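You operate a simulated robot arm through the tools that you are given. There is no shell and no other tool. Be economical: measure what you need, move in short steps, check, and stop when the job is done.

You run a simulated robot arm. Do the job below in one go: nothing can be reset, and whatever is moved stays where it is left.

TASK
Take the silver block labelled "AIR" from the desk sixty-two and put it on top of the beige box there. Then shut the top left clear drawer. Then fetch the red spool and set it on the silver plate on the desk sixty-two. Then fetch the red tag labelled "hold" from the desk fifty-six and set it in the inside of the top red drawer. Then take the blue wheel and put it on the red tray. Then put the blue pack on the desk fifty-six away on the bench twenty-nine. Then put two of the green tags from the desk fifty-six on the shelf under desk fifty-six. Then pull the large clear bin open. Keep to this order.

The check looks at the end state, three seconds after you hand in, the way a careful person would. Anything else that was tipped, shoved, dropped, spilled or broken makes it a failure.

THE ROBOT
A 7-joint arm with a two-finger parallel gripper on a trunk, on a base that drives. Base frame: it is fixed to the floor where the robot stands at the start and does not move with it; the origin is under the middle of the robot, x ahead of it, y to its left, z up; the surface under the hand at the start is at about z = 760. Readings come in mm, degrees, newtons and seconds.
With the tool pointing down near the work surface it reaches from about 200 to 700 mm from the robot's upright axis, wherever it stands. Its first joint turns from -143.0 to 143.0 degrees. Places, roughly: beige box [1000, 250, 750]; bench twenty-nine [4300, 1200, 800]; blue pack [1750, 250, 750]; blue wheel (8x8x4 cm) [1600, 100, 800]; green tag [2250, 250, 750]; inside of the top red drawer [2600, 2100, 700]; large clear bin [700, -100, 900]; red spool (8x8x8 cm) [700, -900, 800]; red tag [1500, 0, 750]; red tray (20x15x3 cm) [1400, 0, 800]; shelf under desk fifty-six [1900, -200, 300]; silver block [500, 250, 750]; silver plate [500, -500, 750]; top left clear drawer [700, 0, 1200]. Payload 3 kg.
Tool frame: the origin (TCP) lies between the finger pads and is the grasp point; the fingertips stand 30 mm ahead of it; z points along the fingers, y is the line along which they close. Largest opening 110 mm; finger width 20, thickness 10; the body of the gripper, 48 by 112 mm, starts 55 mm behind the TCP.
Orientation is told as [roll, pitch, yaw] about the base's x, y, z axes, in that order, counted from this pose: with the fingers straight down and closing along the base's y, the tool's x points along the base's -x, its y along +y and its z along -z.

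THE INTERFACE
- The arm moves only by the tool apply_moves. Its argument "motion" is a list that holds one entry, the list of rows, each a list of 7 numbers: the shift along the base's x, y, z in mm, then the turn, a rotation vector about the base's x, y, z in degrees, then the closure in counts, from 0 (fully open) to 255 (shut). In form: [[[tx, ty, tz, rx, ry, rz, jaw], ...]]. A call has 1 to 10 rows; each row is the pose to reach, as a shift and turn from the pose commanded when the call began. Each row takes 0.2 s and may step no farther than 50 mm and 8.6 degrees from the row before; otherwise, or with a gripper value out of range, the whole call is refused. A pose out of reach is approached as far as the arm can. The call stops where the force on the tool passes 40 N (or 10 N more than at its start, if that is more) or the arm is blocked; 0.2 s more then pass. Each finger travels about 108 mm/s and halts on what it meets, pressing with about 30 N; the grip force reading is that of the motor and also rises with nothing between the fingers. The clock runs only during rows and for 0.2 s after the last one: add rows that repeat a pose to give the fingers time. It gives the time, the measured TCP pose, the force on the tool (base axes), the opening and the grip force at its end, in the units of the frame above (readings bear some noise), with the torque about the TCP (base axes, N m) and any sound that the robot's microphone picked up.
- Cameras (640 x 400 px; columns grow to the right, rows downward): "scene" is now at [170.7, -14.1, 1710.3]; the picture's right is [-0.17, -0.99, 0.00], its down [-0.70, 0.12, -0.70] and it looks along [0.69, -0.12, -0.71] (base axes); focal length 256 px, centre (320, 200). "wrist" rides on the gripper at [72, 17, -103] in the tool frame; the picture's right is [-0.23, 0.97, 0.00], its down [-0.76, -0.18, -0.62] and it looks along [-0.61, -0.14, 0.78] (tool axes); focal length 222 px, centre (320, 200). There is no depth. A picture from a camera that has moved, and an enlarged one, comes with that camera's place and axes in the base frame and with its lens. The place of the scene camera against the robot may be out by one fixed shift of up to 18 mm in any direction.
- snapshot(camera): a new picture of that camera. The clock stands still meanwhile.
- move_column(by): slides the trunk up (or, below 0, down) by that many mm; the arm and the scene camera ride with it, the base frame stays. It gives what a move gives, with no picture.
- drive_base(legs): drives the robot by 1 to 6 legs, each [ahead, left, turn to the left] in mm, mm and degrees, along the robot's own axes; the way and the turn of a leg run together, so that a leg with both is an arc; at most 1500 mm and 180 degrees a leg. The arm and the cameras ride along, it lands a little off, and it stops where it bumps. It gives what a move gives.
- turn_head(pan, tilt): turns the head with the scene camera to pan (to the left, within 86 degrees either way) and tilt (down, from -29 to 69), counted from straight ahead of the robot. It gives what a move gives.
- zoom(camera, box): a new picture of the part [left, top, right, bottom] of that camera's present view, enlarged. The clock stands still meanwhile.
- job_done(): hands the job in; it is judged then, once.

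Work in short steps. Places have to be worked out from the pictures, the camera data and where the tool is seen: move nearer, look again, correct. Check each grasp and each placing, and mend what went wrong. You have 483 turns and 216 pictures in all, those below and enlarged ones among them. Open the gripper and draw the arm clear of the work before you hand the job in, unless the task says otherwise; then end with one line.

The tools are called after "Emit:" as a command line: name --argument value ..., lists and objects as JSON in quotes. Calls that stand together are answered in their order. apply_moves: Moves the arm, as the interface text tells. Its arguments: {"type":"object","properties":{"motion":{"type":"array","items":{"type":"array","items":{"type":"array","items":{"type":"number"}}}}},"required":["motion"]} The other tools are called the same way: move_column (by) slides the trunk up or down; drive_base (legs) drives the base; turn_head (pan, tilt) turns the head that bears the scene camera; snapshot (camera) takes a picture; zoom (camera, box) takes an enlarged picture of a part of a camera's view; job_done () hands the job in.

At the start:

```text
time_s: 0.0
position: [475.9, -54.1, 1000.1]
ee_rot: [-0.1, 0.0, 0.0]
ft_force: [-0.6, -0.2, 0.0]
moment: [-0.04, 0.02, 0.04]
gripper_width: 110.1
gripper_force: 0.2
trunk travel left (down, up): [-819.0, 71.0]
robot x, y, heading: [-0.3, -3.9, -0.5]
head pan, tilt: [-9.8, 45.2]
```

scene: 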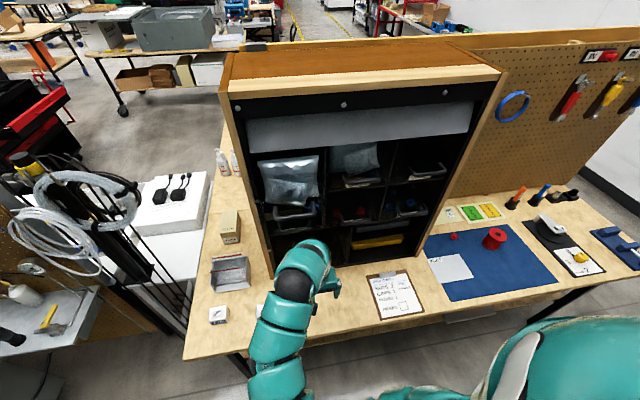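
wrist: 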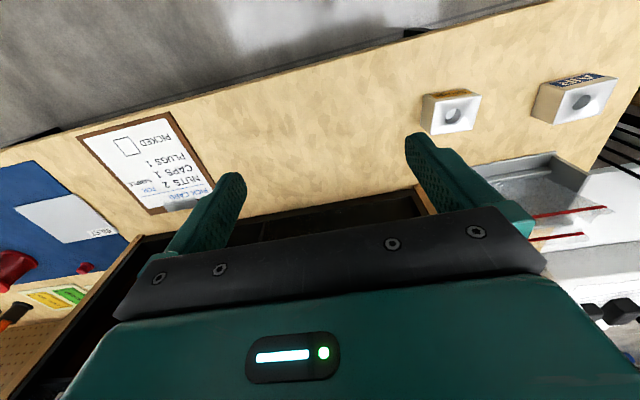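

The desk in front has a cabinet with bins. I'll zoom in on the left side, where the silver blocks and beige box seem to be, and on the cabinet.

Emit:
zoom --camera "scene" --box '[180, 180, 300, 340]'

Emit:
zoom --camera "scene" --box '[220, 80, 500, 255]'

Emit:
zoom --camera "wrist" --box '[400, 60, 640, 210]'

```text
2.50 times, centred on (240, 260) of scene
camera zoom: at [170.7, -14.1, 1710.3], right [-0.17, -0.99, 0.0], down [-0.7, 0.12, -0.7], along [0.69, -0.12, -0.71], focal length 640 px, centre (520, 50)
```

zoom: 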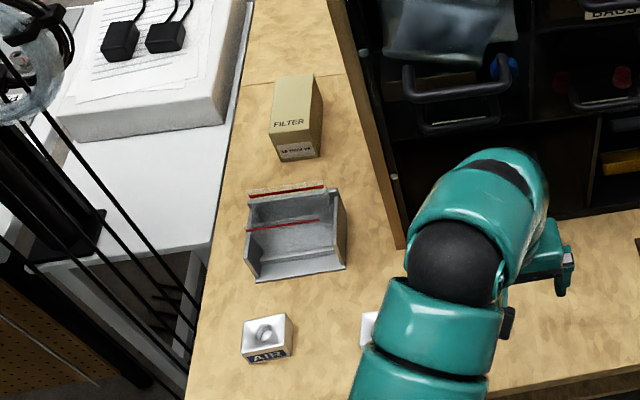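

```text
2.29 times, centred on (360, 168) of scene
camera zoom: at [170.7, -14.1, 1710.3], right [-0.17, -0.99, 0.0], down [-0.7, 0.12, -0.7], along [0.69, -0.12, -0.71], focal length 586 px, centre (229, 274)
```

zoom: 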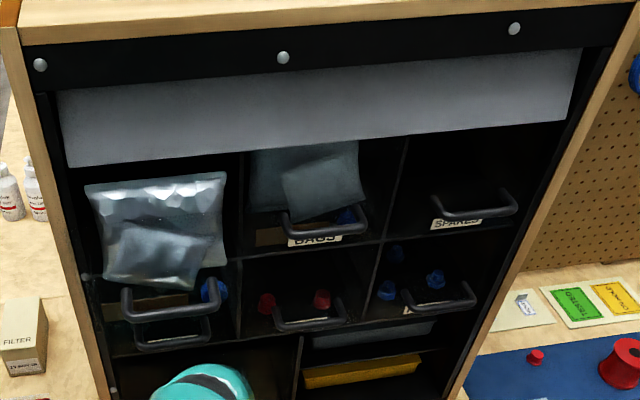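

```text
2.67 times, centred on (520, 135) of wrist
camera zoom: at [404.2, -37.9, 1103.1], right [0.23, 0.97, 0.0], down [0.76, -0.18, 0.62], along [0.61, -0.14, -0.78], focal length 592 px, centre (-213, 373)
```

zoom: 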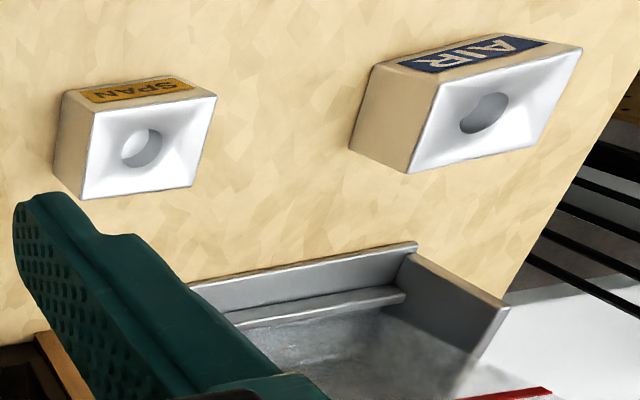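

The AIR block sits near (567, 280) and the FILTER box (beige) near (961, 248). I'll bring the hand above and short of the block, and look with the wrist camera.

Emit:
apply_moves --motion '[[[0, 40, 0, 0, 0, 0, 0], [0, 80, 0, 0, 0, 0, 0], [5, 125, -10, 0, 0, 0, 0], [10, 170, -20, 0, 0, 0, 0], [20, 210, -30, 0, 0, 0, 0], [30, 250, -40, 0, 0, 0, 0], [40, 290, -50, 0, 0, 0, 0], [45, 334, -60, 0, 0, 0, 0]]]'

Emit:
snapshot --camera "wrist"

Emit:
snapshot --camera "scene"

```text
time_s: 1.8
position: [521.3, 280.9, 938.1]
ee_rot: [-0.1, 0.1, -0.1]
ft_force: [-0.4, -0.8, -0.1]
moment: [-0.03, 0.02, 0.01]
gripper_width: 110.3
gripper_force: 0.1
trunk travel left (down, up): [-819.0, 71.0]
robot x, y, heading: [3.7, 5.2, -0.1]
head pan, tilt: [-9.8, 45.2]
```

```text
210 pictures are left
camera wrist: at [450.0, 297.9, 1041.7], right [0.23, 0.97, 0.0], down [0.76, -0.18, 0.62], along [0.6, -0.14, -0.78], focal length 222 px, centre (320, 200)
```

wrist: 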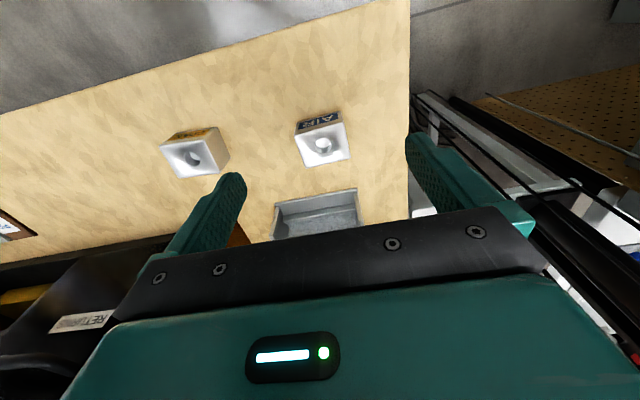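

```text
209 pictures are left
camera scene: at [171.8, -12.6, 1710.2], right [-0.17, -0.99, 0.0], down [-0.7, 0.12, -0.7], along [0.69, -0.12, -0.71], focal length 256 px, centre (320, 200)
```

scene: 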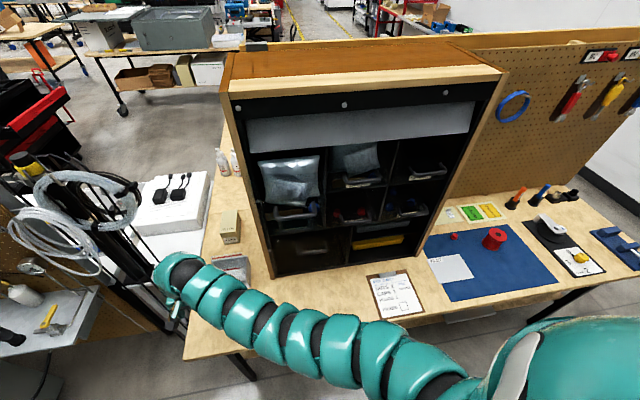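

The block looks to be at about (557, 275). I'll zoom in to measure its yaw and size.

Emit:
zoom --camera "wrist" --box '[240, 80, 400, 180]'

```text
4.00 times, centred on (320, 130) of wrist
camera zoom: at [450.0, 297.9, 1041.7], right [0.23, 0.97, 0.0], down [0.76, -0.18, 0.62], along [0.6, -0.14, -0.78], focal length 888 px, centre (320, 480)
```

zoom: 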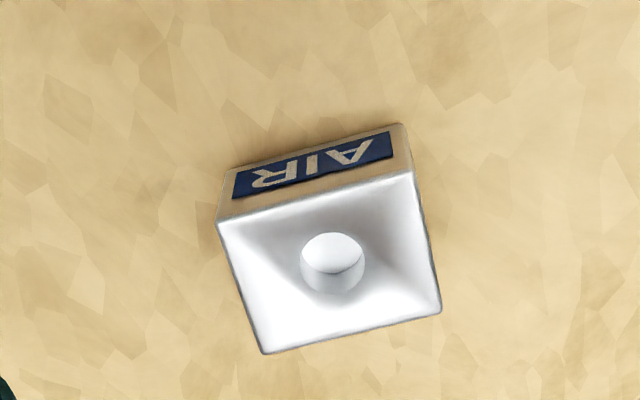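

The block is about 55 (y) × 44 (x) × 41 mm, aligned with the axes, and centred at (559.5, 276.5). I'll descend over it and close along y.

Emit:
apply_moves --motion '[[[20, -4, 0, 0, 0, 0, 0], [38, -4.5, -20, 0, 0, 0, 0], [38, -4.5, -60, 0, 0, 0, 0], [38, -4.5, -100, 0, 0, 0, 0], [38, -4.5, -125, 0, 0, 0, 0], [38, -4.5, -141, 0, 0, 0, 0]]]'

Emit:
snapshot --camera "wrist"

```text
time_s: 3.2
position: [543.6, 258.7, 819.6]
ee_rot: [0.2, 0.1, -0.1]
ft_force: [-0.4, -0.3, 0.3]
moment: [0.02, -0.03, 0.0]
gripper_width: 109.8
gripper_force: 0.0
out of reach, approached as far as the arm can: row 4, 5, 6
trunk travel left (down, up): [-819.0, 71.0]
robot x, y, heading: [0.4, -0.0, -0.0]
head pan, tilt: [-9.8, 45.2]
```

```text
207 pictures are left
camera wrist: at [471.7, 275.9, 922.7], right [0.23, 0.97, 0.0], down [0.76, -0.18, 0.62], along [0.61, -0.14, -0.78], focal length 222 px, centre (320, 200)
```

wrist: 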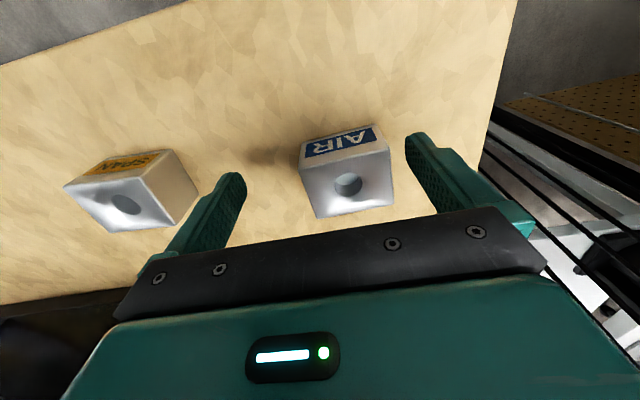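

The arm runs out of reach because the trunk is high. I'll raise the hand, then lower the trunk.

Emit:
apply_moves --motion '[[[0, 0, 50, 0, 0, 0, 0], [0, 0, 100, 0, 0, 0, 0], [0, 0, 150, 0, 0, 0, 0], [0, 0, 190, 0, 0, 0, 0]]]'

Emit:
move_column --by -150

```text
time_s: 4.2
position: [543.9, 256.9, 1008.5]
ee_rot: [0.0, 0.1, 0.0]
ft_force: [0.1, -0.6, 0.3]
moment: [0.04, 0.01, 0.02]
gripper_width: 110.0
gripper_force: 0.0
trunk travel left (down, up): [-819.0, 71.0]
robot x, y, heading: [2.2, 0.5, 0.0]
head pan, tilt: [-9.8, 45.2]
```

```text
time_s: 6.0
position: [543.8, 257.1, 858.1]
ee_rot: [0.0, 0.1, 0.0]
ft_force: [1.0, -0.4, 0.2]
moment: [0.02, -0.03, -0.03]
gripper_width: 109.9
gripper_force: 0.0
trunk travel left (down, up): [-669.0, 221.0]
robot x, y, heading: [-1.2, -2.1, 0.0]
head pan, tilt: [-9.8, 45.2]
```

Now over to the block centre, then down to z≈796.

Emit:
apply_moves --motion '[[[16, 19.5, 0, 0, 0, 0, 0], [16, 19.5, -25, 0, 0, 0, 0], [16, 19.5, -48, 0, 0, 0, 0], [16, 19.5, -62, 0, 0, 0, 0]]]'

Emit:
snapshot --camera "wrist"

```text
time_s: 7.0
position: [562.0, 275.3, 797.4]
ee_rot: [-0.1, 0.0, 0.0]
ft_force: [0.2, 0.2, -0.6]
moment: [0.0, 0.0, -0.02]
gripper_width: 109.9
gripper_force: 0.0
trunk travel left (down, up): [-669.0, 221.0]
robot x, y, heading: [-0.2, -1.7, 0.3]
head pan, tilt: [-9.8, 45.2]
```

```text
206 pictures are left
camera wrist: at [490.2, 292.6, 901.0], right [0.23, 0.97, 0.0], down [0.76, -0.18, 0.62], along [0.61, -0.14, -0.78], focal length 222 px, centre (320, 200)
```

wrist: 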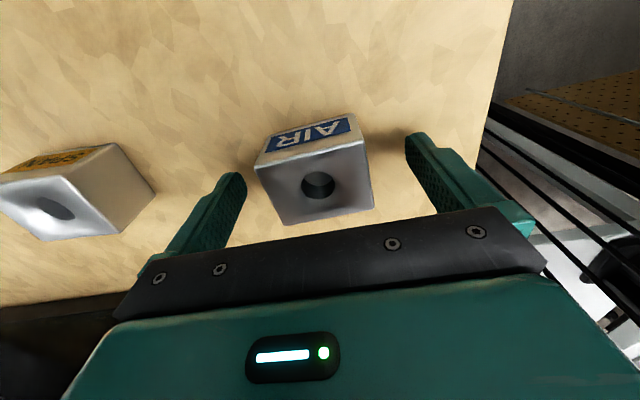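

The block lies between the fingers. Closing.

Emit:
apply_moves --motion '[[[0, 0, 0, 0, 0, 0, 120], [0, 0, 0, 0, 0, 0, 200], [0, 0, 0, 0, 0, 0, 255], [0, 0, 0, 0, 0, 0, 255], [0, 0, 20, 0, 0, 0, 255], [0, 0, 60, 0, 0, 0, 255]]]'

Emit:
snapshot --camera "wrist"

Emit:
turn_head --pan 15 --tilt 50

Emit:
snapshot --camera "scene"

```text
time_s: 8.3
position: [560.3, 276.2, 857.0]
ee_rot: [-0.1, 0.0, 0.1]
ft_force: [0.4, -0.1, -2.4]
moment: [-0.04, -0.01, -0.03]
gripper_width: 57.7
gripper_force: 30.0
trunk travel left (down, up): [-669.0, 221.0]
robot x, y, heading: [0.7, -0.4, -0.3]
head pan, tilt: [-9.8, 45.2]
```

```text
205 pictures are left
camera wrist: at [488.5, 293.8, 960.8], right [0.23, 0.97, 0.0], down [0.76, -0.18, 0.62], along [0.61, -0.14, -0.78], focal length 222 px, centre (320, 200)
```

wrist: 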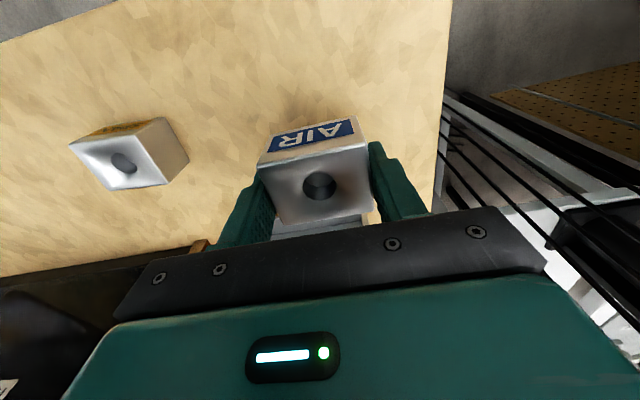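

```text
time_s: 9.2
position: [560.6, 276.0, 857.0]
ee_rot: [0.0, 0.0, 0.0]
ft_force: [-0.5, -0.8, -2.6]
moment: [0.01, 0.02, 0.01]
gripper_width: 57.7
gripper_force: 29.7
trunk travel left (down, up): [-669.0, 221.0]
robot x, y, heading: [-1.9, -0.2, 0.1]
head pan, tilt: [15.0, 50.0]
```

```text
204 pictures are left
camera scene: at [165.5, 19.8, 1553.6], right [0.26, -0.97, 0.0], down [-0.74, -0.2, -0.64], along [0.62, 0.17, -0.77], focal length 256 px, centre (320, 200)
```

scene: 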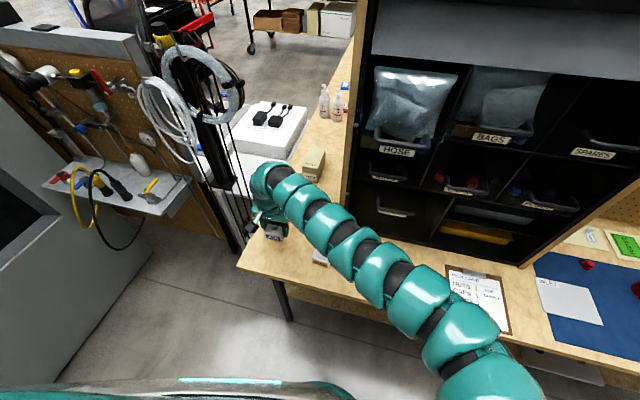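

Grasped (opening 57.7). Now I want to see how much room the base has ahead, so I'll look steeply down.

Emit:
turn_head --pan 15 --tilt 69

Emit:
snapshot --camera "scene"

```text
time_s: 10.1
position: [560.9, 277.3, 856.5]
ee_rot: [-0.1, -0.1, 0.0]
ft_force: [0.1, -0.5, -3.3]
moment: [0.01, 0.0, 0.0]
gripper_width: 57.9
gripper_force: 29.7
trunk travel left (down, up): [-669.0, 221.0]
robot x, y, heading: [-1.3, -2.9, 0.0]
head pan, tilt: [15.0, 68.8]
```

```text
203 pictures are left
camera scene: at [145.1, 14.4, 1531.7], right [0.26, -0.97, 0.0], down [-0.9, -0.24, -0.36], along [0.35, 0.09, -0.93], focal length 256 px, centre (320, 200)
```

scene: 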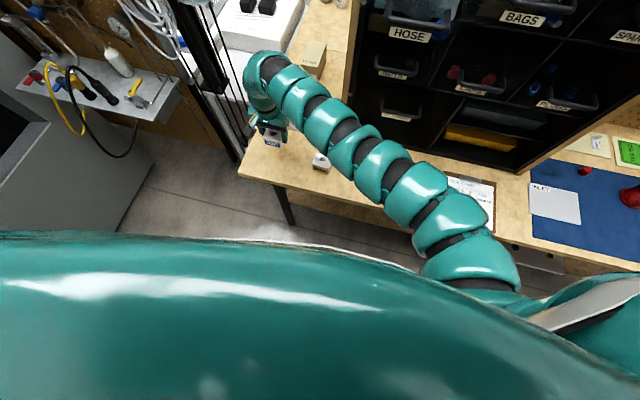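

The chest reaches about 200 mm ahead of the axis, and the desk edge is at x≈460. I'll lift the block high and drive 100 mm ahead in a first careful step.

Emit:
apply_moves --motion '[[[0, 0, 50, 0, 0, 0, 255], [0, 0, 100, 0, 0, 0, 255], [0, 0, 140, 0, 0, 0, 255]]]'

Emit:
drive_base --legs '[[100, 0, 0]]'

Emit:
turn_head --pan 15 --tilt 45

Emit:
snapshot --camera "scene"

Emit:
snapshot --camera "wrist"

```text
time_s: 10.9
position: [560.2, 278.3, 998.3]
ee_rot: [0.0, -0.1, -0.1]
ft_force: [0.0, 0.7, -1.8]
moment: [0.02, -0.03, 0.02]
gripper_width: 57.9
gripper_force: 30.1
trunk travel left (down, up): [-669.0, 221.0]
robot x, y, heading: [0.1, -0.6, -0.2]
head pan, tilt: [15.0, 68.8]
```

```text
time_s: 12.0
position: [664.1, 279.2, 997.6]
ee_rot: [-0.1, 0.1, 0.0]
ft_force: [1.4, 0.5, -2.8]
moment: [-0.03, 0.02, 0.02]
gripper_width: 57.7
gripper_force: 29.5
trunk travel left (down, up): [-669.0, 221.0]
robot x, y, heading: [100.5, 5.8, -0.1]
head pan, tilt: [15.0, 68.8]
```

```text
time_s: 12.9
position: [662.4, 280.4, 996.7]
ee_rot: [0.0, 0.0, 0.0]
ft_force: [-0.2, 0.1, -1.9]
moment: [-0.04, -0.01, 0.01]
gripper_width: 57.8
gripper_force: 30.4
trunk travel left (down, up): [-669.0, 221.0]
robot x, y, heading: [103.2, 1.0, 0.2]
head pan, tilt: [15.0, 45.0]
```

```text
202 pictures are left
camera scene: at [271.6, 21.3, 1560.4], right [0.26, -0.97, 0.0], down [-0.68, -0.18, -0.71], along [0.68, 0.18, -0.71], focal length 256 px, centre (320, 200)
```

scene: 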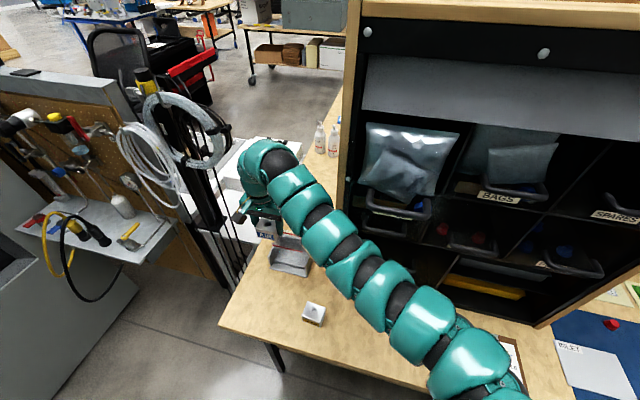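

```text
201 pictures are left
camera wrist: at [590.6, 296.1, 1101.0], right [0.23, 0.97, 0.0], down [0.76, -0.18, 0.62], along [0.61, -0.14, -0.78], focal length 222 px, centre (320, 200)
```

wrist: 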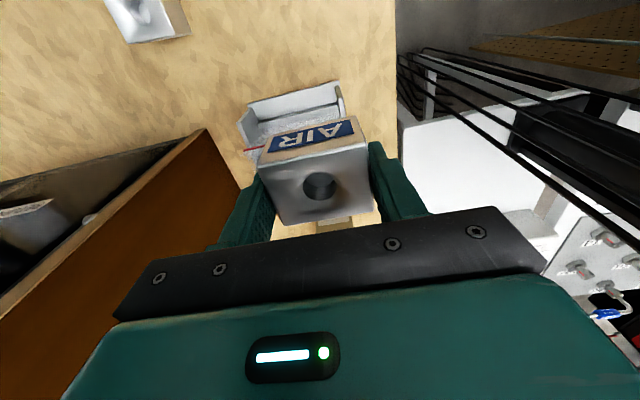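

No bump so far. I'll drive another 80 mm ahead and raise the hand a little for a view of the box.

Emit:
drive_base --legs '[[80, 0, 0]]'

Emit:
apply_moves --motion '[[[-20, 0, 30, 0, 0, 0, 255], [-20, 0, 60, 0, 0, 0, 255]]]'

Emit:
snapshot --camera "wrist"

Emit:
snapshot --camera "scene"

```text
time_s: 13.9
position: [740.6, 280.9, 997.2]
ee_rot: [0.0, 0.1, 0.1]
ft_force: [-0.7, 0.0, -3.2]
moment: [0.03, 0.04, 0.02]
gripper_width: 57.9
gripper_force: 29.7
trunk travel left (down, up): [-669.0, 221.0]
robot x, y, heading: [179.9, 1.7, 0.3]
head pan, tilt: [15.0, 45.0]
```

```text
time_s: 14.8
position: [699.8, 282.6, 1024.3]
ee_rot: [-0.4, 3.9, 1.9]
ft_force: [-1.7, -0.5, -2.6]
moment: [-0.02, 0.01, 0.02]
gripper_width: 57.6
gripper_force: 30.1
trunk travel left (down, up): [-669.0, 221.0]
robot x, y, heading: [170.9, -0.2, 0.4]
head pan, tilt: [15.0, 45.0]
stopped in row 2: the arm was blocked; the commanded pose is now the measured one
```

```text
200 pictures are left
camera wrist: at [634.1, 298.1, 1131.6], right [0.19, 0.98, -0.02], down [0.81, -0.15, 0.57], along [0.56, -0.13, -0.82], focal length 222 px, centre (320, 200)
```

wrist: 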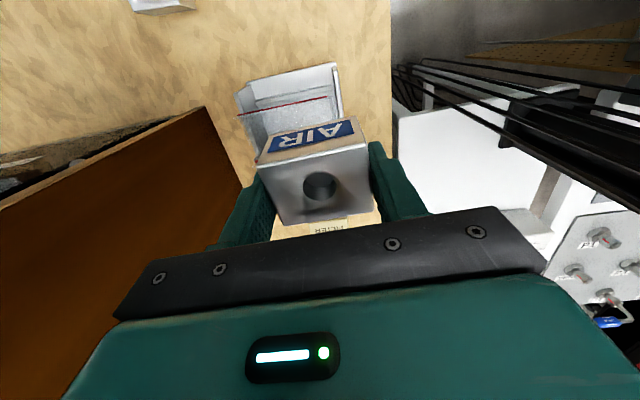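

```text
199 pictures are left
camera scene: at [355.7, 14.9, 1553.9], right [0.26, -0.97, -0.01], down [-0.69, -0.18, -0.7], along [0.68, 0.19, -0.71], focal length 256 px, centre (320, 200)
```

scene: 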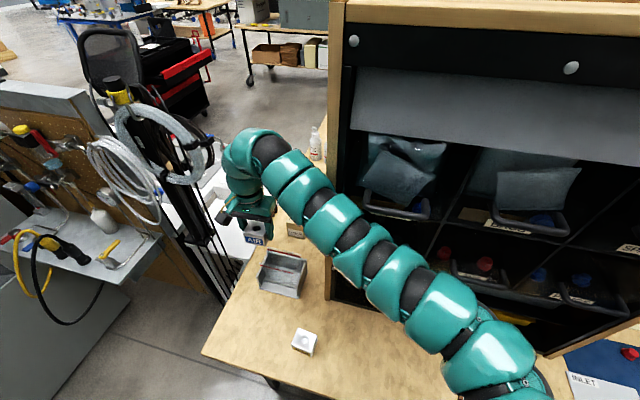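

The arm was blocked, likely brushing the cabinet's corner with the elbow. I'll back straight off, then re-approach with the robot standing further left so that the arm runs clear of the cabinet.

Emit:
drive_base --legs '[[-150, 0, 0]]'

Emit:
apply_moves --motion '[[[0, 0, 0, 0, -4, -2, 255]]]'

Emit:
snapshot --camera "scene"

```text
time_s: 16.1
position: [567.8, 282.4, 1025.0]
ee_rot: [-0.4, 3.5, 1.2]
ft_force: [0.5, -0.8, -2.6]
moment: [-0.03, -0.03, -0.01]
gripper_width: 57.8
gripper_force: 30.6
trunk travel left (down, up): [-669.0, 221.0]
robot x, y, heading: [25.2, -2.2, 0.4]
head pan, tilt: [15.0, 45.0]
```

```text
time_s: 16.5
position: [564.7, 284.7, 1025.3]
ee_rot: [-0.5, -0.1, -0.7]
ft_force: [-0.2, -0.1, -3.0]
moment: [-0.01, 0.0, 0.0]
gripper_width: 57.8
gripper_force: 29.8
trunk travel left (down, up): [-669.0, 221.0]
robot x, y, heading: [29.1, 1.6, 0.1]
head pan, tilt: [15.0, 45.0]
```

```text
198 pictures are left
camera scene: at [218.3, 20.1, 1556.0], right [0.26, -0.96, 0.0], down [-0.69, -0.19, -0.7], along [0.67, 0.19, -0.72], focal length 256 px, centre (320, 200)
```

scene: 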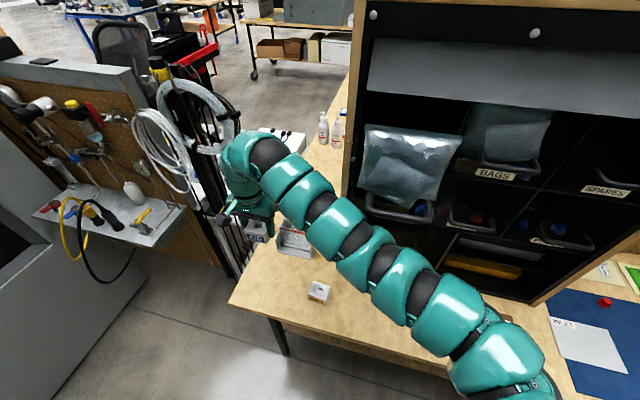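

Now retract the hand in front of the robot, then drive left 250 mm.

Emit:
apply_moves --motion '[[[-30, -35, 0, 0, 0, 0, 255], [-60, -70, 0, 0, 0, 0, 255], [-90, -105, 0, 0, 0, 0, 255], [-115, -145, 0, 0, 0, 0, 255], [-135, -185, 0, 0, 0, 0, 255], [-150, -225, 0, 0, 0, 0, 255], [-165, -265, 0, 0, 0, 0, 255]]]'

Emit:
drive_base --legs '[[0, 250, 0]]'

Emit:
turn_head --pan 0 --tilt 45

Emit:
snapshot --camera "scene"

```text
time_s: 18.1
position: [554.1, 282.3, 1031.2]
ee_rot: [-0.9, -0.9, -0.6]
ft_force: [-0.3, -0.5, -2.6]
moment: [-0.01, 0.01, 0.01]
gripper_width: 57.8
gripper_force: 29.8
out of reach, approached as far as the arm can: row 1, 2, 3, 4, 5, 6, 7
trunk travel left (down, up): [-669.0, 221.0]
robot x, y, heading: [30.6, -4.9, 0.2]
head pan, tilt: [15.0, 45.0]
```

```text
time_s: 20.0
position: [544.8, 534.0, 1037.8]
ee_rot: [-0.5, -1.3, -0.6]
ft_force: [0.3, 0.1, -3.4]
moment: [0.0, 0.02, 0.02]
gripper_width: 58.1
gripper_force: 29.9
trunk travel left (down, up): [-669.0, 221.0]
robot x, y, heading: [25.9, 252.9, 0.1]
head pan, tilt: [15.0, 45.0]
```

```text
time_s: 20.7
position: [544.6, 533.6, 1038.9]
ee_rot: [-0.5, -1.4, -0.6]
ft_force: [-0.4, -0.2, -2.3]
moment: [0.02, -0.04, 0.01]
gripper_width: 57.8
gripper_force: 29.6
trunk travel left (down, up): [-669.0, 221.0]
robot x, y, heading: [26.5, 254.5, 0.3]
head pan, tilt: [0.0, 45.0]
```

```text
197 pictures are left
camera scene: at [200.8, 257.1, 1560.5], right [0.01, -1.0, 0.0], down [-0.71, 0.0, -0.71], along [0.71, 0.0, -0.71], focal length 256 px, centre (320, 200)
```

scene: 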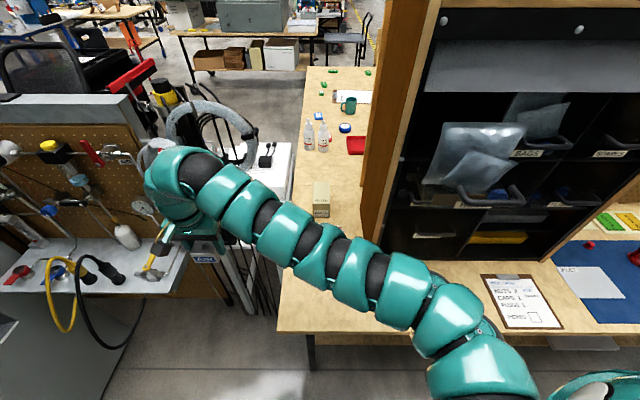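

The hand is too high relative to the lowered trunk, so it did not retract. I'll check the surroundings with the wrist camera.

Emit:
snapshot --camera "wrist"

```text
196 pictures are left
camera wrist: at [470.5, 552.1, 1140.0], right [0.24, 0.97, 0.0], down [0.74, -0.18, 0.64], along [0.62, -0.15, -0.77], focal length 222 px, centre (320, 200)
```

wrist: 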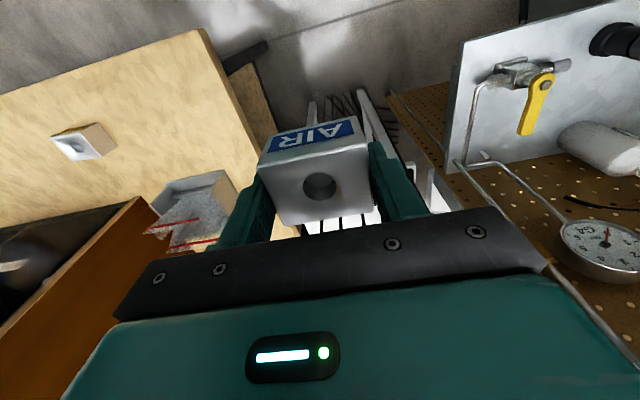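

The hand is in free space between the desk and the tool station. Small downward test move first.

Emit:
apply_moves --motion '[[[0, 0, -30, 0, 0, 0, 255]]]'

```text
time_s: 21.1
position: [545.8, 534.1, 1007.6]
ee_rot: [-0.5, -1.4, -0.7]
ft_force: [-1.0, -0.7, -2.7]
moment: [-0.03, 0.02, -0.02]
gripper_width: 57.9
gripper_force: 30.5
trunk travel left (down, up): [-669.0, 221.0]
robot x, y, heading: [25.6, 257.5, 0.3]
head pan, tilt: [0.0, 45.0]
```

That worked. Now move right to y≈270, at z≈965.

Emit:
apply_moves --motion '[[[0, -35, -10, 0.5, 1.4, 0.7, 255], [0, -75, -30, 0.5, 1.4, 0.7, 255], [0, -115, -40, 0.5, 1.4, 0.7, 255], [0, -155, -40, 0.5, 1.4, 0.7, 255], [0, -195, -40, 0.5, 1.4, 0.7, 255], [0, -230, -40, 0.5, 1.4, 0.7, 255], [0, -264, -40, 0.5, 1.4, 0.7, 255]]]'

Emit:
turn_head --pan -5 --tilt 50

Emit:
snapshot --camera "scene"

```text
time_s: 22.7
position: [627.9, 428.9, 1023.9]
ee_rot: [2.4, 1.2, 0.0]
ft_force: [-1.2, 2.2, -2.0]
moment: [-0.1, -0.08, -0.02]
gripper_width: 57.8
gripper_force: 30.4
out of reach, approached as far as the arm can: row 1, 2, 3, 4, 5, 6, 7
trunk travel left (down, up): [-669.0, 221.0]
robot x, y, heading: [30.5, 254.4, 0.3]
head pan, tilt: [0.0, 45.0]
```

```text
time_s: 23.4
position: [630.8, 424.9, 1022.8]
ee_rot: [2.7, 1.3, -0.3]
ft_force: [-0.1, 0.3, -3.0]
moment: [-0.01, 0.0, -0.01]
gripper_width: 57.8
gripper_force: 30.2
trunk travel left (down, up): [-669.0, 221.0]
robot x, y, heading: [27.8, 257.4, 0.2]
head pan, tilt: [-5.0, 50.0]
```

```text
195 pictures are left
camera scene: at [196.9, 249.1, 1553.5], right [-0.08, -1.0, 0.0], down [-0.76, 0.06, -0.64], along [0.64, -0.05, -0.77], focal length 256 px, centre (320, 200)
```

scene: 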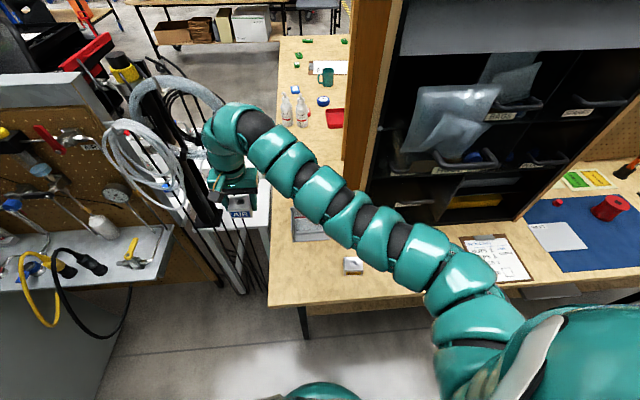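

The hand is too close to the chest height for this arm. I'll raise the trunk, then lower the hand by the same amount to regain a comfortable posture.

Emit:
move_column --by 150

Emit:
apply_moves --motion '[[[0, 0, -40, 0, 0, 0, 255], [0, 0, -80, 0, 0, 0, 255], [0, 0, -120, 0, 0, 0, 255], [0, 0, -160, 0, 0, 0, 255]]]'

Emit:
snapshot --camera "scene"

```text
time_s: 25.1
position: [631.3, 424.5, 1172.5]
ee_rot: [2.4, 1.3, -0.2]
ft_force: [-0.3, -0.4, -2.8]
moment: [0.0, 0.01, 0.01]
gripper_width: 58.0
gripper_force: 29.8
trunk travel left (down, up): [-819.0, 71.0]
robot x, y, heading: [29.4, 256.5, 0.1]
head pan, tilt: [-5.0, 50.0]
```

```text
time_s: 26.1
position: [633.3, 426.2, 1011.4]
ee_rot: [2.5, 1.3, -0.2]
ft_force: [0.1, 0.8, -3.1]
moment: [0.01, 0.0, 0.01]
gripper_width: 57.7
gripper_force: 30.0
out of reach, approached as far as the arm can: row 1
trunk travel left (down, up): [-819.0, 71.0]
robot x, y, heading: [28.8, 257.5, 0.2]
head pan, tilt: [-5.0, 50.0]
```

```text
194 pictures are left
camera scene: at [196.6, 250.5, 1703.6], right [-0.08, -1.0, 0.0], down [-0.76, 0.06, -0.64], along [0.64, -0.05, -0.77], focal length 256 px, centre (320, 200)
```

scene: 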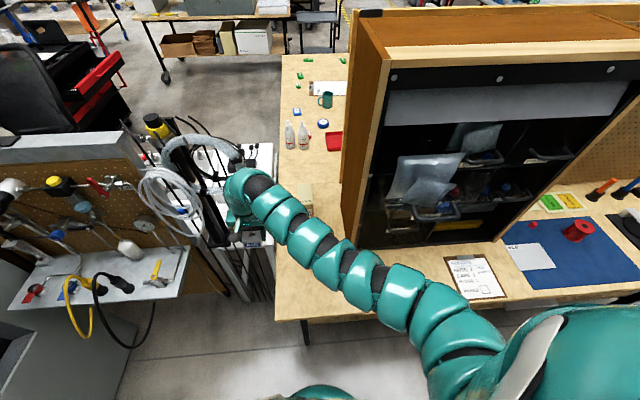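

Now move right to y≈265 at about z=1000.

Emit:
apply_moves --motion '[[[-20, -35, 0, -2, -1, 0, 255], [-40, -70, 0, -2.5, -1.3, 0.2, 255], [-50, -105, 0, -2.5, -1.3, 0.2, 255], [-50, -135, 0, -2.5, -1.3, 0.2, 255], [-50, -160, 0, -2.5, -1.3, 0.2, 255]]]'

Emit:
snapshot --camera "scene"

```text
time_s: 27.4
position: [578.9, 265.3, 1006.1]
ee_rot: [0.0, -0.3, -0.2]
ft_force: [0.7, -1.1, -2.7]
moment: [-0.01, -0.05, 0.01]
gripper_width: 57.8
gripper_force: 30.1
out of reach, approached as far as the arm can: row 3, 4, 5
trunk travel left (down, up): [-819.0, 71.0]
robot x, y, heading: [30.4, 255.7, 0.3]
head pan, tilt: [-5.0, 50.0]
```

```text
193 pictures are left
camera scene: at [196.4, 249.1, 1703.6], right [-0.08, -1.0, 0.0], down [-0.76, 0.06, -0.64], along [0.64, -0.05, -0.77], focal length 256 px, centre (320, 200)
```

scene: 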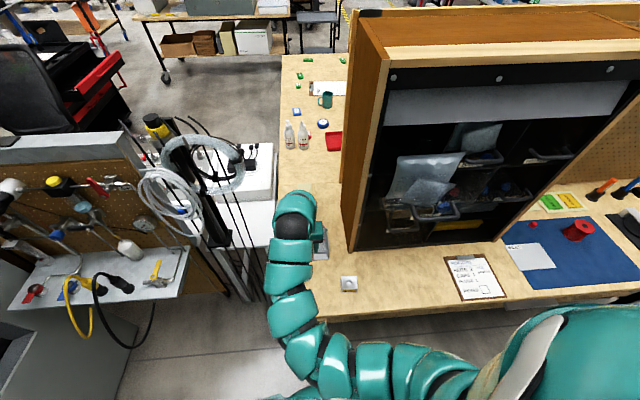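

The arm now runs straight ahead, clear of the cabinet. Drive ahead 150 mm and look.

Emit:
drive_base --legs '[[150, 0, 0]]'

Emit:
snapshot --camera "scene"

Emit:
snapshot --camera "wrist"

```text
time_s: 28.7
position: [728.8, 267.0, 1005.7]
ee_rot: [0.1, -0.3, -0.1]
ft_force: [-0.4, -0.1, -2.9]
moment: [0.0, 0.04, -0.04]
gripper_width: 58.0
gripper_force: 29.4
trunk travel left (down, up): [-819.0, 71.0]
robot x, y, heading: [179.2, 257.8, 0.2]
head pan, tilt: [-5.0, 50.0]
```

```text
192 pictures are left
camera scene: at [346.9, 250.6, 1703.4], right [-0.08, -1.0, 0.0], down [-0.76, 0.06, -0.64], along [0.64, -0.05, -0.77], focal length 256 px, centre (320, 200)
```

scene: 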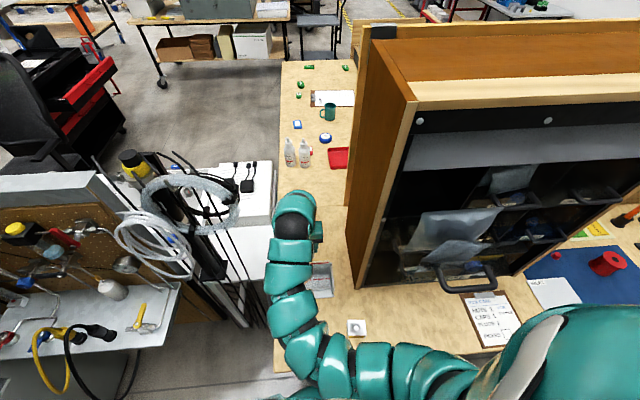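

```text
191 pictures are left
camera wrist: at [657.0, 283.5, 1108.8], right [0.23, 0.97, 0.0], down [0.76, -0.18, 0.63], along [0.61, -0.14, -0.78], focal length 222 px, centre (320, 200)
```

wrist: 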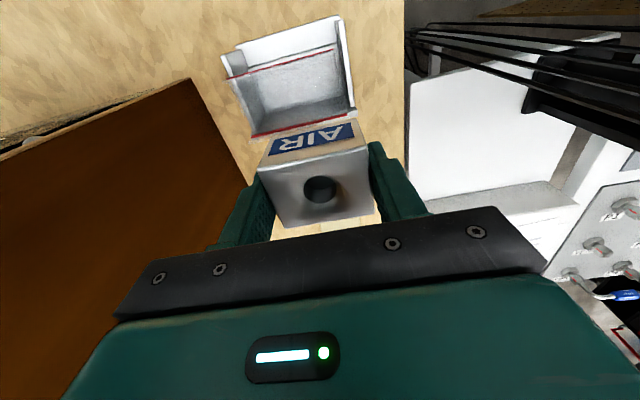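

The hand hides the box. I'll shift the hand left 90 mm briefly, to view the box from above.

Emit:
apply_moves --motion '[[[-15, 45, 0, 0, 0, 0, 255], [-30, 90, 0, 0, 0, 0, 255]]]'

Emit:
zoom --camera "scene" --box '[230, 150, 390, 250]'

```text
time_s: 29.3
position: [698.4, 357.6, 1005.6]
ee_rot: [0.0, -0.4, -0.2]
ft_force: [-0.6, -0.2, -2.1]
moment: [-0.03, 0.0, 0.01]
gripper_width: 57.7
gripper_force: 30.2
trunk travel left (down, up): [-819.0, 71.0]
robot x, y, heading: [174.6, 257.6, -0.1]
head pan, tilt: [-5.0, 50.0]
```

```text
4.00 times, centred on (310, 200) of scene
camera zoom: at [344.7, 251.1, 1703.6], right [-0.08, -1.0, 0.0], down [-0.76, 0.06, -0.64], along [0.64, -0.05, -0.77], focal length 1025 px, centre (360, 200)
```

zoom: 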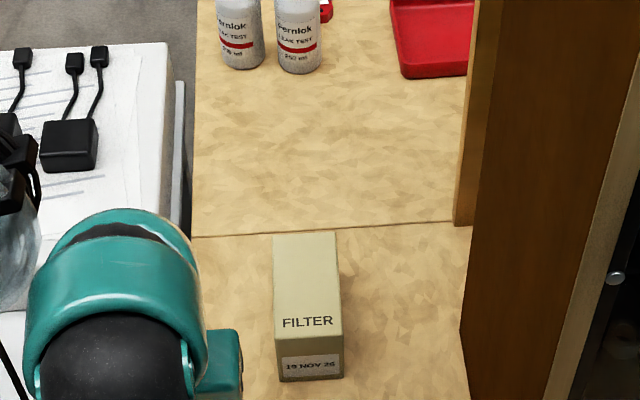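

Box top: x 893–1022, y 218–287, z≈845. I'll line the hand up at y≈252, raise it a little, lower the trunk and drive 70 mm nearer.

Emit:
apply_moves --motion '[[[0, -35, 10, 0, 0.4, 0.2, 255], [0, -70, 30, 0, 0.4, 0.2, 255], [0, -106, 40, 0, 0.4, 0.2, 255]]]'

Emit:
move_column --by -100

Emit:
drive_base --legs '[[70, 0, 0]]'

Emit:
snapshot --camera "scene"

Emit:
snapshot --camera "wrist"

```text
time_s: 30.1
position: [685.8, 239.7, 1014.6]
ee_rot: [-0.3, -1.1, 0.1]
ft_force: [-0.8, 0.1, -3.2]
moment: [0.07, -0.03, -0.02]
gripper_width: 57.7
gripper_force: 30.1
out of reach, approached as far as the arm can: row 1, 2, 3
trunk travel left (down, up): [-819.0, 71.0]
robot x, y, heading: [175.4, 256.4, 0.4]
head pan, tilt: [-5.0, 50.0]
```

```text
time_s: 31.4
position: [686.3, 240.1, 914.8]
ee_rot: [-0.3, -1.1, 0.1]
ft_force: [-0.4, -0.4, -3.2]
moment: [0.02, 0.01, 0.0]
gripper_width: 57.5
gripper_force: 30.1
trunk travel left (down, up): [-719.0, 171.0]
robot x, y, heading: [182.0, 257.8, 0.0]
head pan, tilt: [-5.0, 50.0]
```

```text
time_s: 32.5
position: [752.2, 193.8, 913.0]
ee_rot: [-0.3, -1.2, -2.9]
ft_force: [0.5, 2.6, 5.8]
moment: [0.3, 0.16, -0.08]
gripper_width: 57.7
gripper_force: 29.7
trunk travel left (down, up): [-719.0, 171.0]
robot x, y, heading: [243.2, 239.6, -2.9]
head pan, tilt: [-5.0, 50.0]
```

```text
189 pictures are left
camera scene: at [412.3, 222.6, 1603.4], right [-0.14, -0.99, 0.0], down [-0.76, 0.1, -0.64], along [0.64, -0.09, -0.77], focal length 256 px, centre (320, 200)
```

scene: 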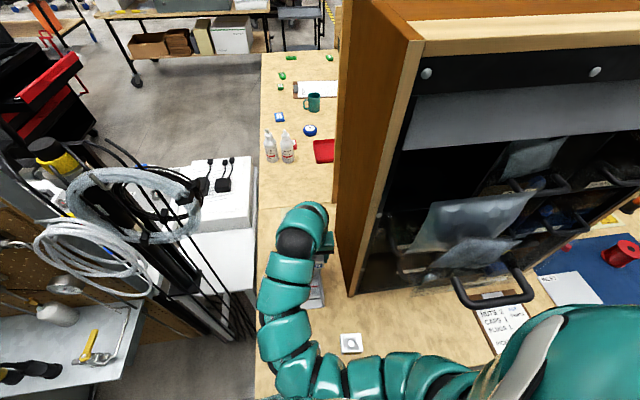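

```text
188 pictures are left
camera wrist: at [679.6, 214.5, 1015.8], right [0.28, 0.96, 0.0], down [0.74, -0.21, 0.64], along [0.61, -0.18, -0.77], focal length 222 px, centre (320, 200)
```

wrist: 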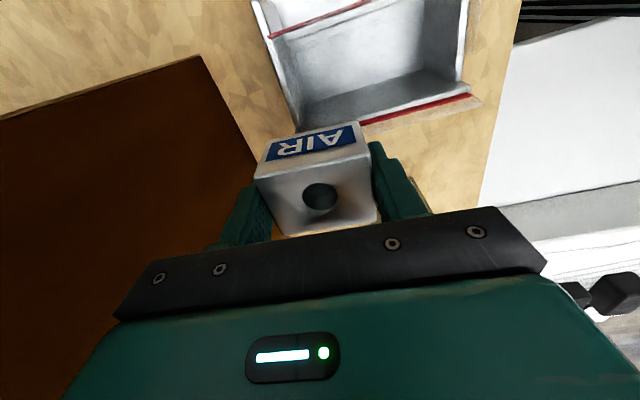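

The base landed rotated by −2.9°, which hints at a bump. I'll take a fresh reading with a null move, and look at the desk area to the right.

Emit:
apply_moves --motion '[[[0, 0, 0, 0, 0, 0, 255]]]'

Emit:
turn_head --pan -40 --tilt 55

Emit:
snapshot --camera "scene"

```text
time_s: 33.0
position: [745.1, 153.4, 916.4]
ee_rot: [0.8, -1.1, -4.0]
ft_force: [21.6, 114.8, 8.2]
moment: [-12.32, 2.12, 3.38]
gripper_width: 57.7
gripper_force: 29.6
trunk travel left (down, up): [-719.0, 171.0]
robot x, y, heading: [237.9, 205.9, -7.0]
head pan, tilt: [-5.0, 50.0]
stopped in row 1: the force on the tool passed its limit at 55 N (the readings are from after the stop); the commanded pose is now the measured one
```

```text
time_s: 34.0
position: [741.2, 153.6, 914.6]
ee_rot: [0.4, -1.2, -4.9]
ft_force: [46.0, 83.7, 17.3]
moment: [-9.09, 4.0, 4.02]
gripper_width: 58.1
gripper_force: 29.9
trunk travel left (down, up): [-719.0, 171.0]
robot x, y, heading: [233.8, 215.0, -6.3]
head pan, tilt: [-40.0, 55.0]
```

```text
187 pictures are left
camera scene: at [377.7, 161.3, 1597.2], right [-0.72, -0.69, 0.01], down [-0.57, 0.59, -0.58], along [0.39, -0.42, -0.82], focal length 256 px, centre (320, 200)
```

scene: 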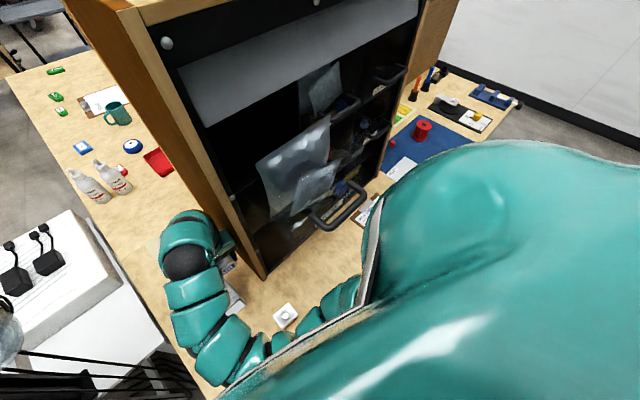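

The hand is pressing against the cabinet side because the base was turned. I'll drive left and back out right away.

Emit:
drive_base --legs '[[-20, 60, 0], [-120, 20, 0]]'

Emit:
snapshot --camera "scene"

```text
time_s: 34.7
position: [738.2, 154.9, 914.1]
ee_rot: [1.1, -1.2, -4.0]
ft_force: [5.7, 17.6, -2.5]
moment: [-1.78, 0.56, 0.67]
gripper_width: 57.8
gripper_force: 29.8
trunk travel left (down, up): [-719.0, 171.0]
robot x, y, heading: [235.2, 213.6, -6.1]
head pan, tilt: [-40.0, 55.0]
stopped in leg 1: the robot was blocked; the commanded pose is now the measured one
```

```text
186 pictures are left
camera scene: at [373.5, 151.6, 1597.0], right [-0.72, -0.69, 0.0], down [-0.57, 0.59, -0.57], along [0.4, -0.41, -0.82], focal length 256 px, centre (320, 200)
```

scene: 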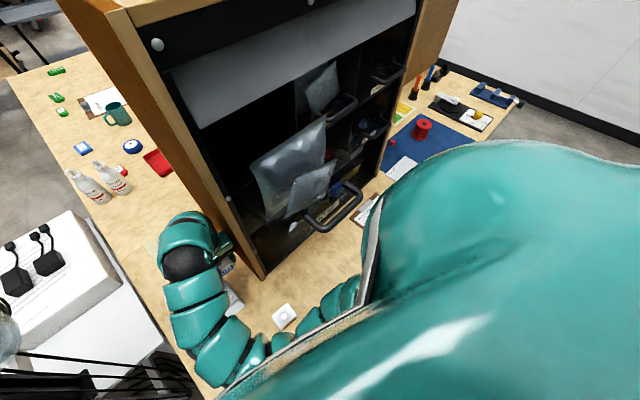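

Moving left is blocked, probably by the desk leg beside the base. Back straight out instead.

Emit:
drive_base --legs '[[-60, 0, 0]]'

Emit:
snapshot --camera "scene"

```text
time_s: 35.6
position: [676.6, 157.0, 916.3]
ee_rot: [1.1, -1.3, -4.5]
ft_force: [-0.1, 0.0, -2.9]
moment: [0.01, -0.02, 0.01]
gripper_width: 57.6
gripper_force: 30.0
trunk travel left (down, up): [-719.0, 171.0]
robot x, y, heading: [173.2, 216.7, -6.3]
head pan, tilt: [-40.0, 55.0]
```

```text
185 pictures are left
camera scene: at [310.5, 156.4, 1597.3], right [-0.72, -0.69, 0.0], down [-0.57, 0.59, -0.57], along [0.4, -0.41, -0.82], focal length 256 px, centre (320, 200)
```

scene: 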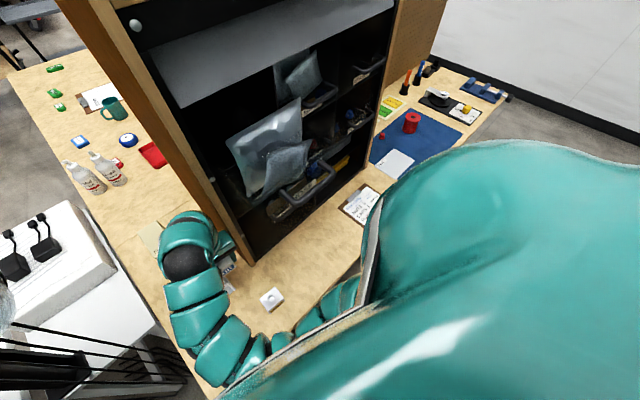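

Free again, with no forces. I'll straighten the heading and shift left a little.

Emit:
drive_base --legs '[[0, 45, 6.3]]'

Emit:
turn_head --pan 0 --tilt 50

Emit:
snapshot --camera "scene"

```text
time_s: 36.5
position: [680.4, 173.9, 914.2]
ee_rot: [-0.4, -1.4, -3.8]
ft_force: [-0.7, -9.6, 0.0]
moment: [-0.18, 0.05, 0.09]
gripper_width: 58.2
gripper_force: 30.4
trunk travel left (down, up): [-719.0, 171.0]
robot x, y, heading: [172.7, 232.1, -3.9]
head pan, tilt: [-40.0, 55.0]
stopped in leg 1: the force on the tool passed its limit at 70 N (the readings are from after the stop); the commanded pose is now the measured one
```

```text
time_s: 37.5
position: [681.7, 174.9, 914.5]
ee_rot: [-0.3, -1.4, -3.7]
ft_force: [-0.7, -17.0, 0.5]
moment: [-0.45, 0.07, 0.21]
gripper_width: 57.9
gripper_force: 30.7
trunk travel left (down, up): [-719.0, 171.0]
robot x, y, heading: [173.7, 228.5, -4.1]
head pan, tilt: [0.0, 50.0]
```

```text
184 pictures are left
camera scene: at [340.5, 216.7, 1603.7], right [-0.07, -1.0, 0.0], down [-0.76, 0.06, -0.64], along [0.64, -0.05, -0.77], focal length 256 px, centre (320, 200)
```

scene: 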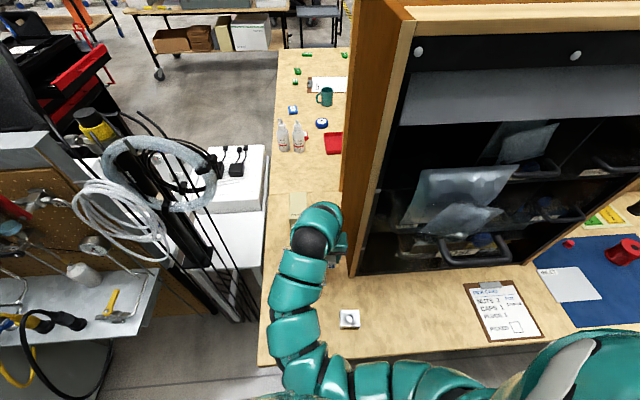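

The block seems to be touching the tall silver holder. Lift the hand straight up.

Emit:
apply_moves --motion '[[[0, 0, 30, 0, 0, 0, 255], [0, 0, 60, 0, 0, 0, 255]]]'

Emit:
snapshot --camera "wrist"

Emit:
zoom --camera "scene" --box '[240, 170, 400, 370]'

```text
time_s: 38.1
position: [680.0, 176.1, 920.4]
ee_rot: [-0.4, -1.9, -3.6]
ft_force: [-1.4, -10.2, -1.8]
moment: [-0.32, 0.02, 0.13]
gripper_width: 57.7
gripper_force: 29.8
out of reach, approached as far as the arm can: row 1, 2
trunk travel left (down, up): [-719.0, 171.0]
robot x, y, heading: [174.2, 232.8, -4.1]
head pan, tilt: [0.0, 50.0]
```

```text
183 pictures are left
camera wrist: at [606.8, 198.4, 1022.1], right [0.29, 0.96, 0.0], down [0.73, -0.22, 0.65], along [0.62, -0.19, -0.76], focal length 222 px, centre (320, 200)
```

wrist: 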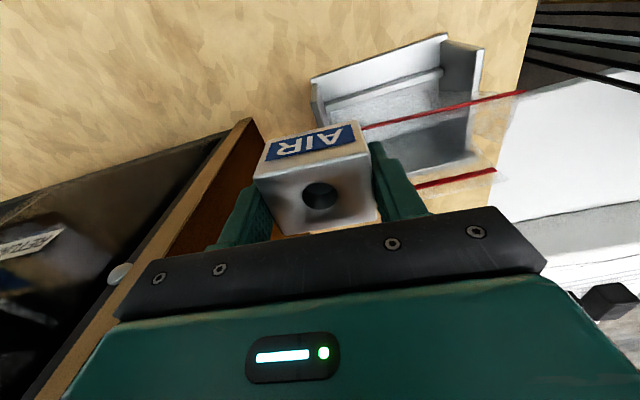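

```text
2.00 times, centred on (320, 270) of scene
camera zoom: at [340.7, 217.8, 1603.6], right [-0.07, -1.0, 0.0], down [-0.76, 0.06, -0.64], along [0.64, -0.05, -0.77], focal length 512 px, centre (320, 60)
```

zoom: 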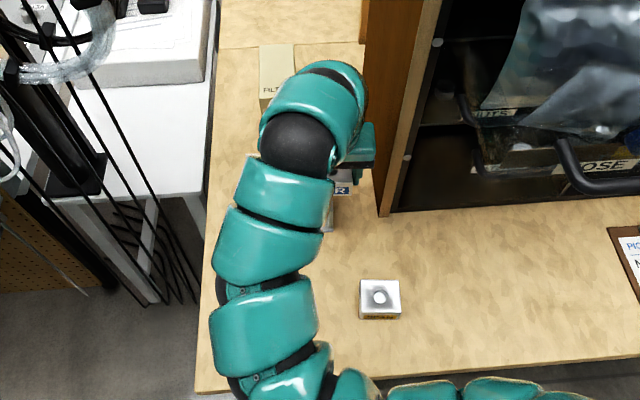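

The holder has clear walls with red top edges, and the finger is pushing against one. I'll lift the hand by raising the trunk.

Emit:
move_column --by 100

Emit:
snapshot --camera "wrist"

```text
time_s: 39.5
position: [681.0, 177.7, 1022.1]
ee_rot: [-0.5, -1.7, -3.7]
ft_force: [0.9, -0.1, -3.0]
moment: [0.02, 0.0, 0.02]
gripper_width: 57.7
gripper_force: 30.3
trunk travel left (down, up): [-819.0, 71.0]
robot x, y, heading: [177.3, 231.8, -4.0]
head pan, tilt: [0.0, 50.0]
```

```text
181 pictures are left
camera wrist: at [606.9, 199.2, 1121.9], right [0.29, 0.96, 0.0], down [0.73, -0.22, 0.65], along [0.62, -0.19, -0.76], focal length 222 px, centre (320, 200)
```

wrist: 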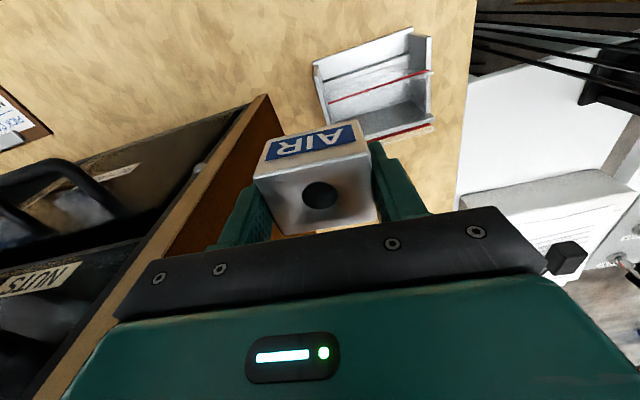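

The holder's clear walls reach z≈875 (x 675–740, y 205–305), so that is what I touched; it may have been nudged some mm, which I'll check later. Now, with the hand high, straighten the heading.

Emit:
drive_base --legs '[[0, 25, 4.0]]'

Emit:
apply_moves --motion '[[[10, 10, -5, 0.5, 1.7, 0, 255], [20, 20, -5, 0.5, 1.7, 0, 255]]]'

```text
time_s: 40.3
position: [684.4, 239.7, 1020.9]
ee_rot: [-0.6, -1.8, 0.4]
ft_force: [0.8, 1.1, -2.8]
moment: [-0.07, 0.03, 0.01]
gripper_width: 58.0
gripper_force: 29.4
trunk travel left (down, up): [-819.0, 71.0]
robot x, y, heading: [174.1, 260.0, 0.0]
head pan, tilt: [0.0, 50.0]
```

```text
time_s: 40.9
position: [704.2, 237.1, 1007.9]
ee_rot: [-0.1, -0.5, 0.5]
ft_force: [-0.6, 1.0, -2.7]
moment: [0.01, 0.01, 0.01]
gripper_width: 57.9
gripper_force: 30.2
out of reach, approached as far as the arm can: row 1, 2
trunk travel left (down, up): [-819.0, 71.0]
robot x, y, heading: [177.1, 257.5, -0.4]
head pan, tilt: [0.0, 50.0]
```

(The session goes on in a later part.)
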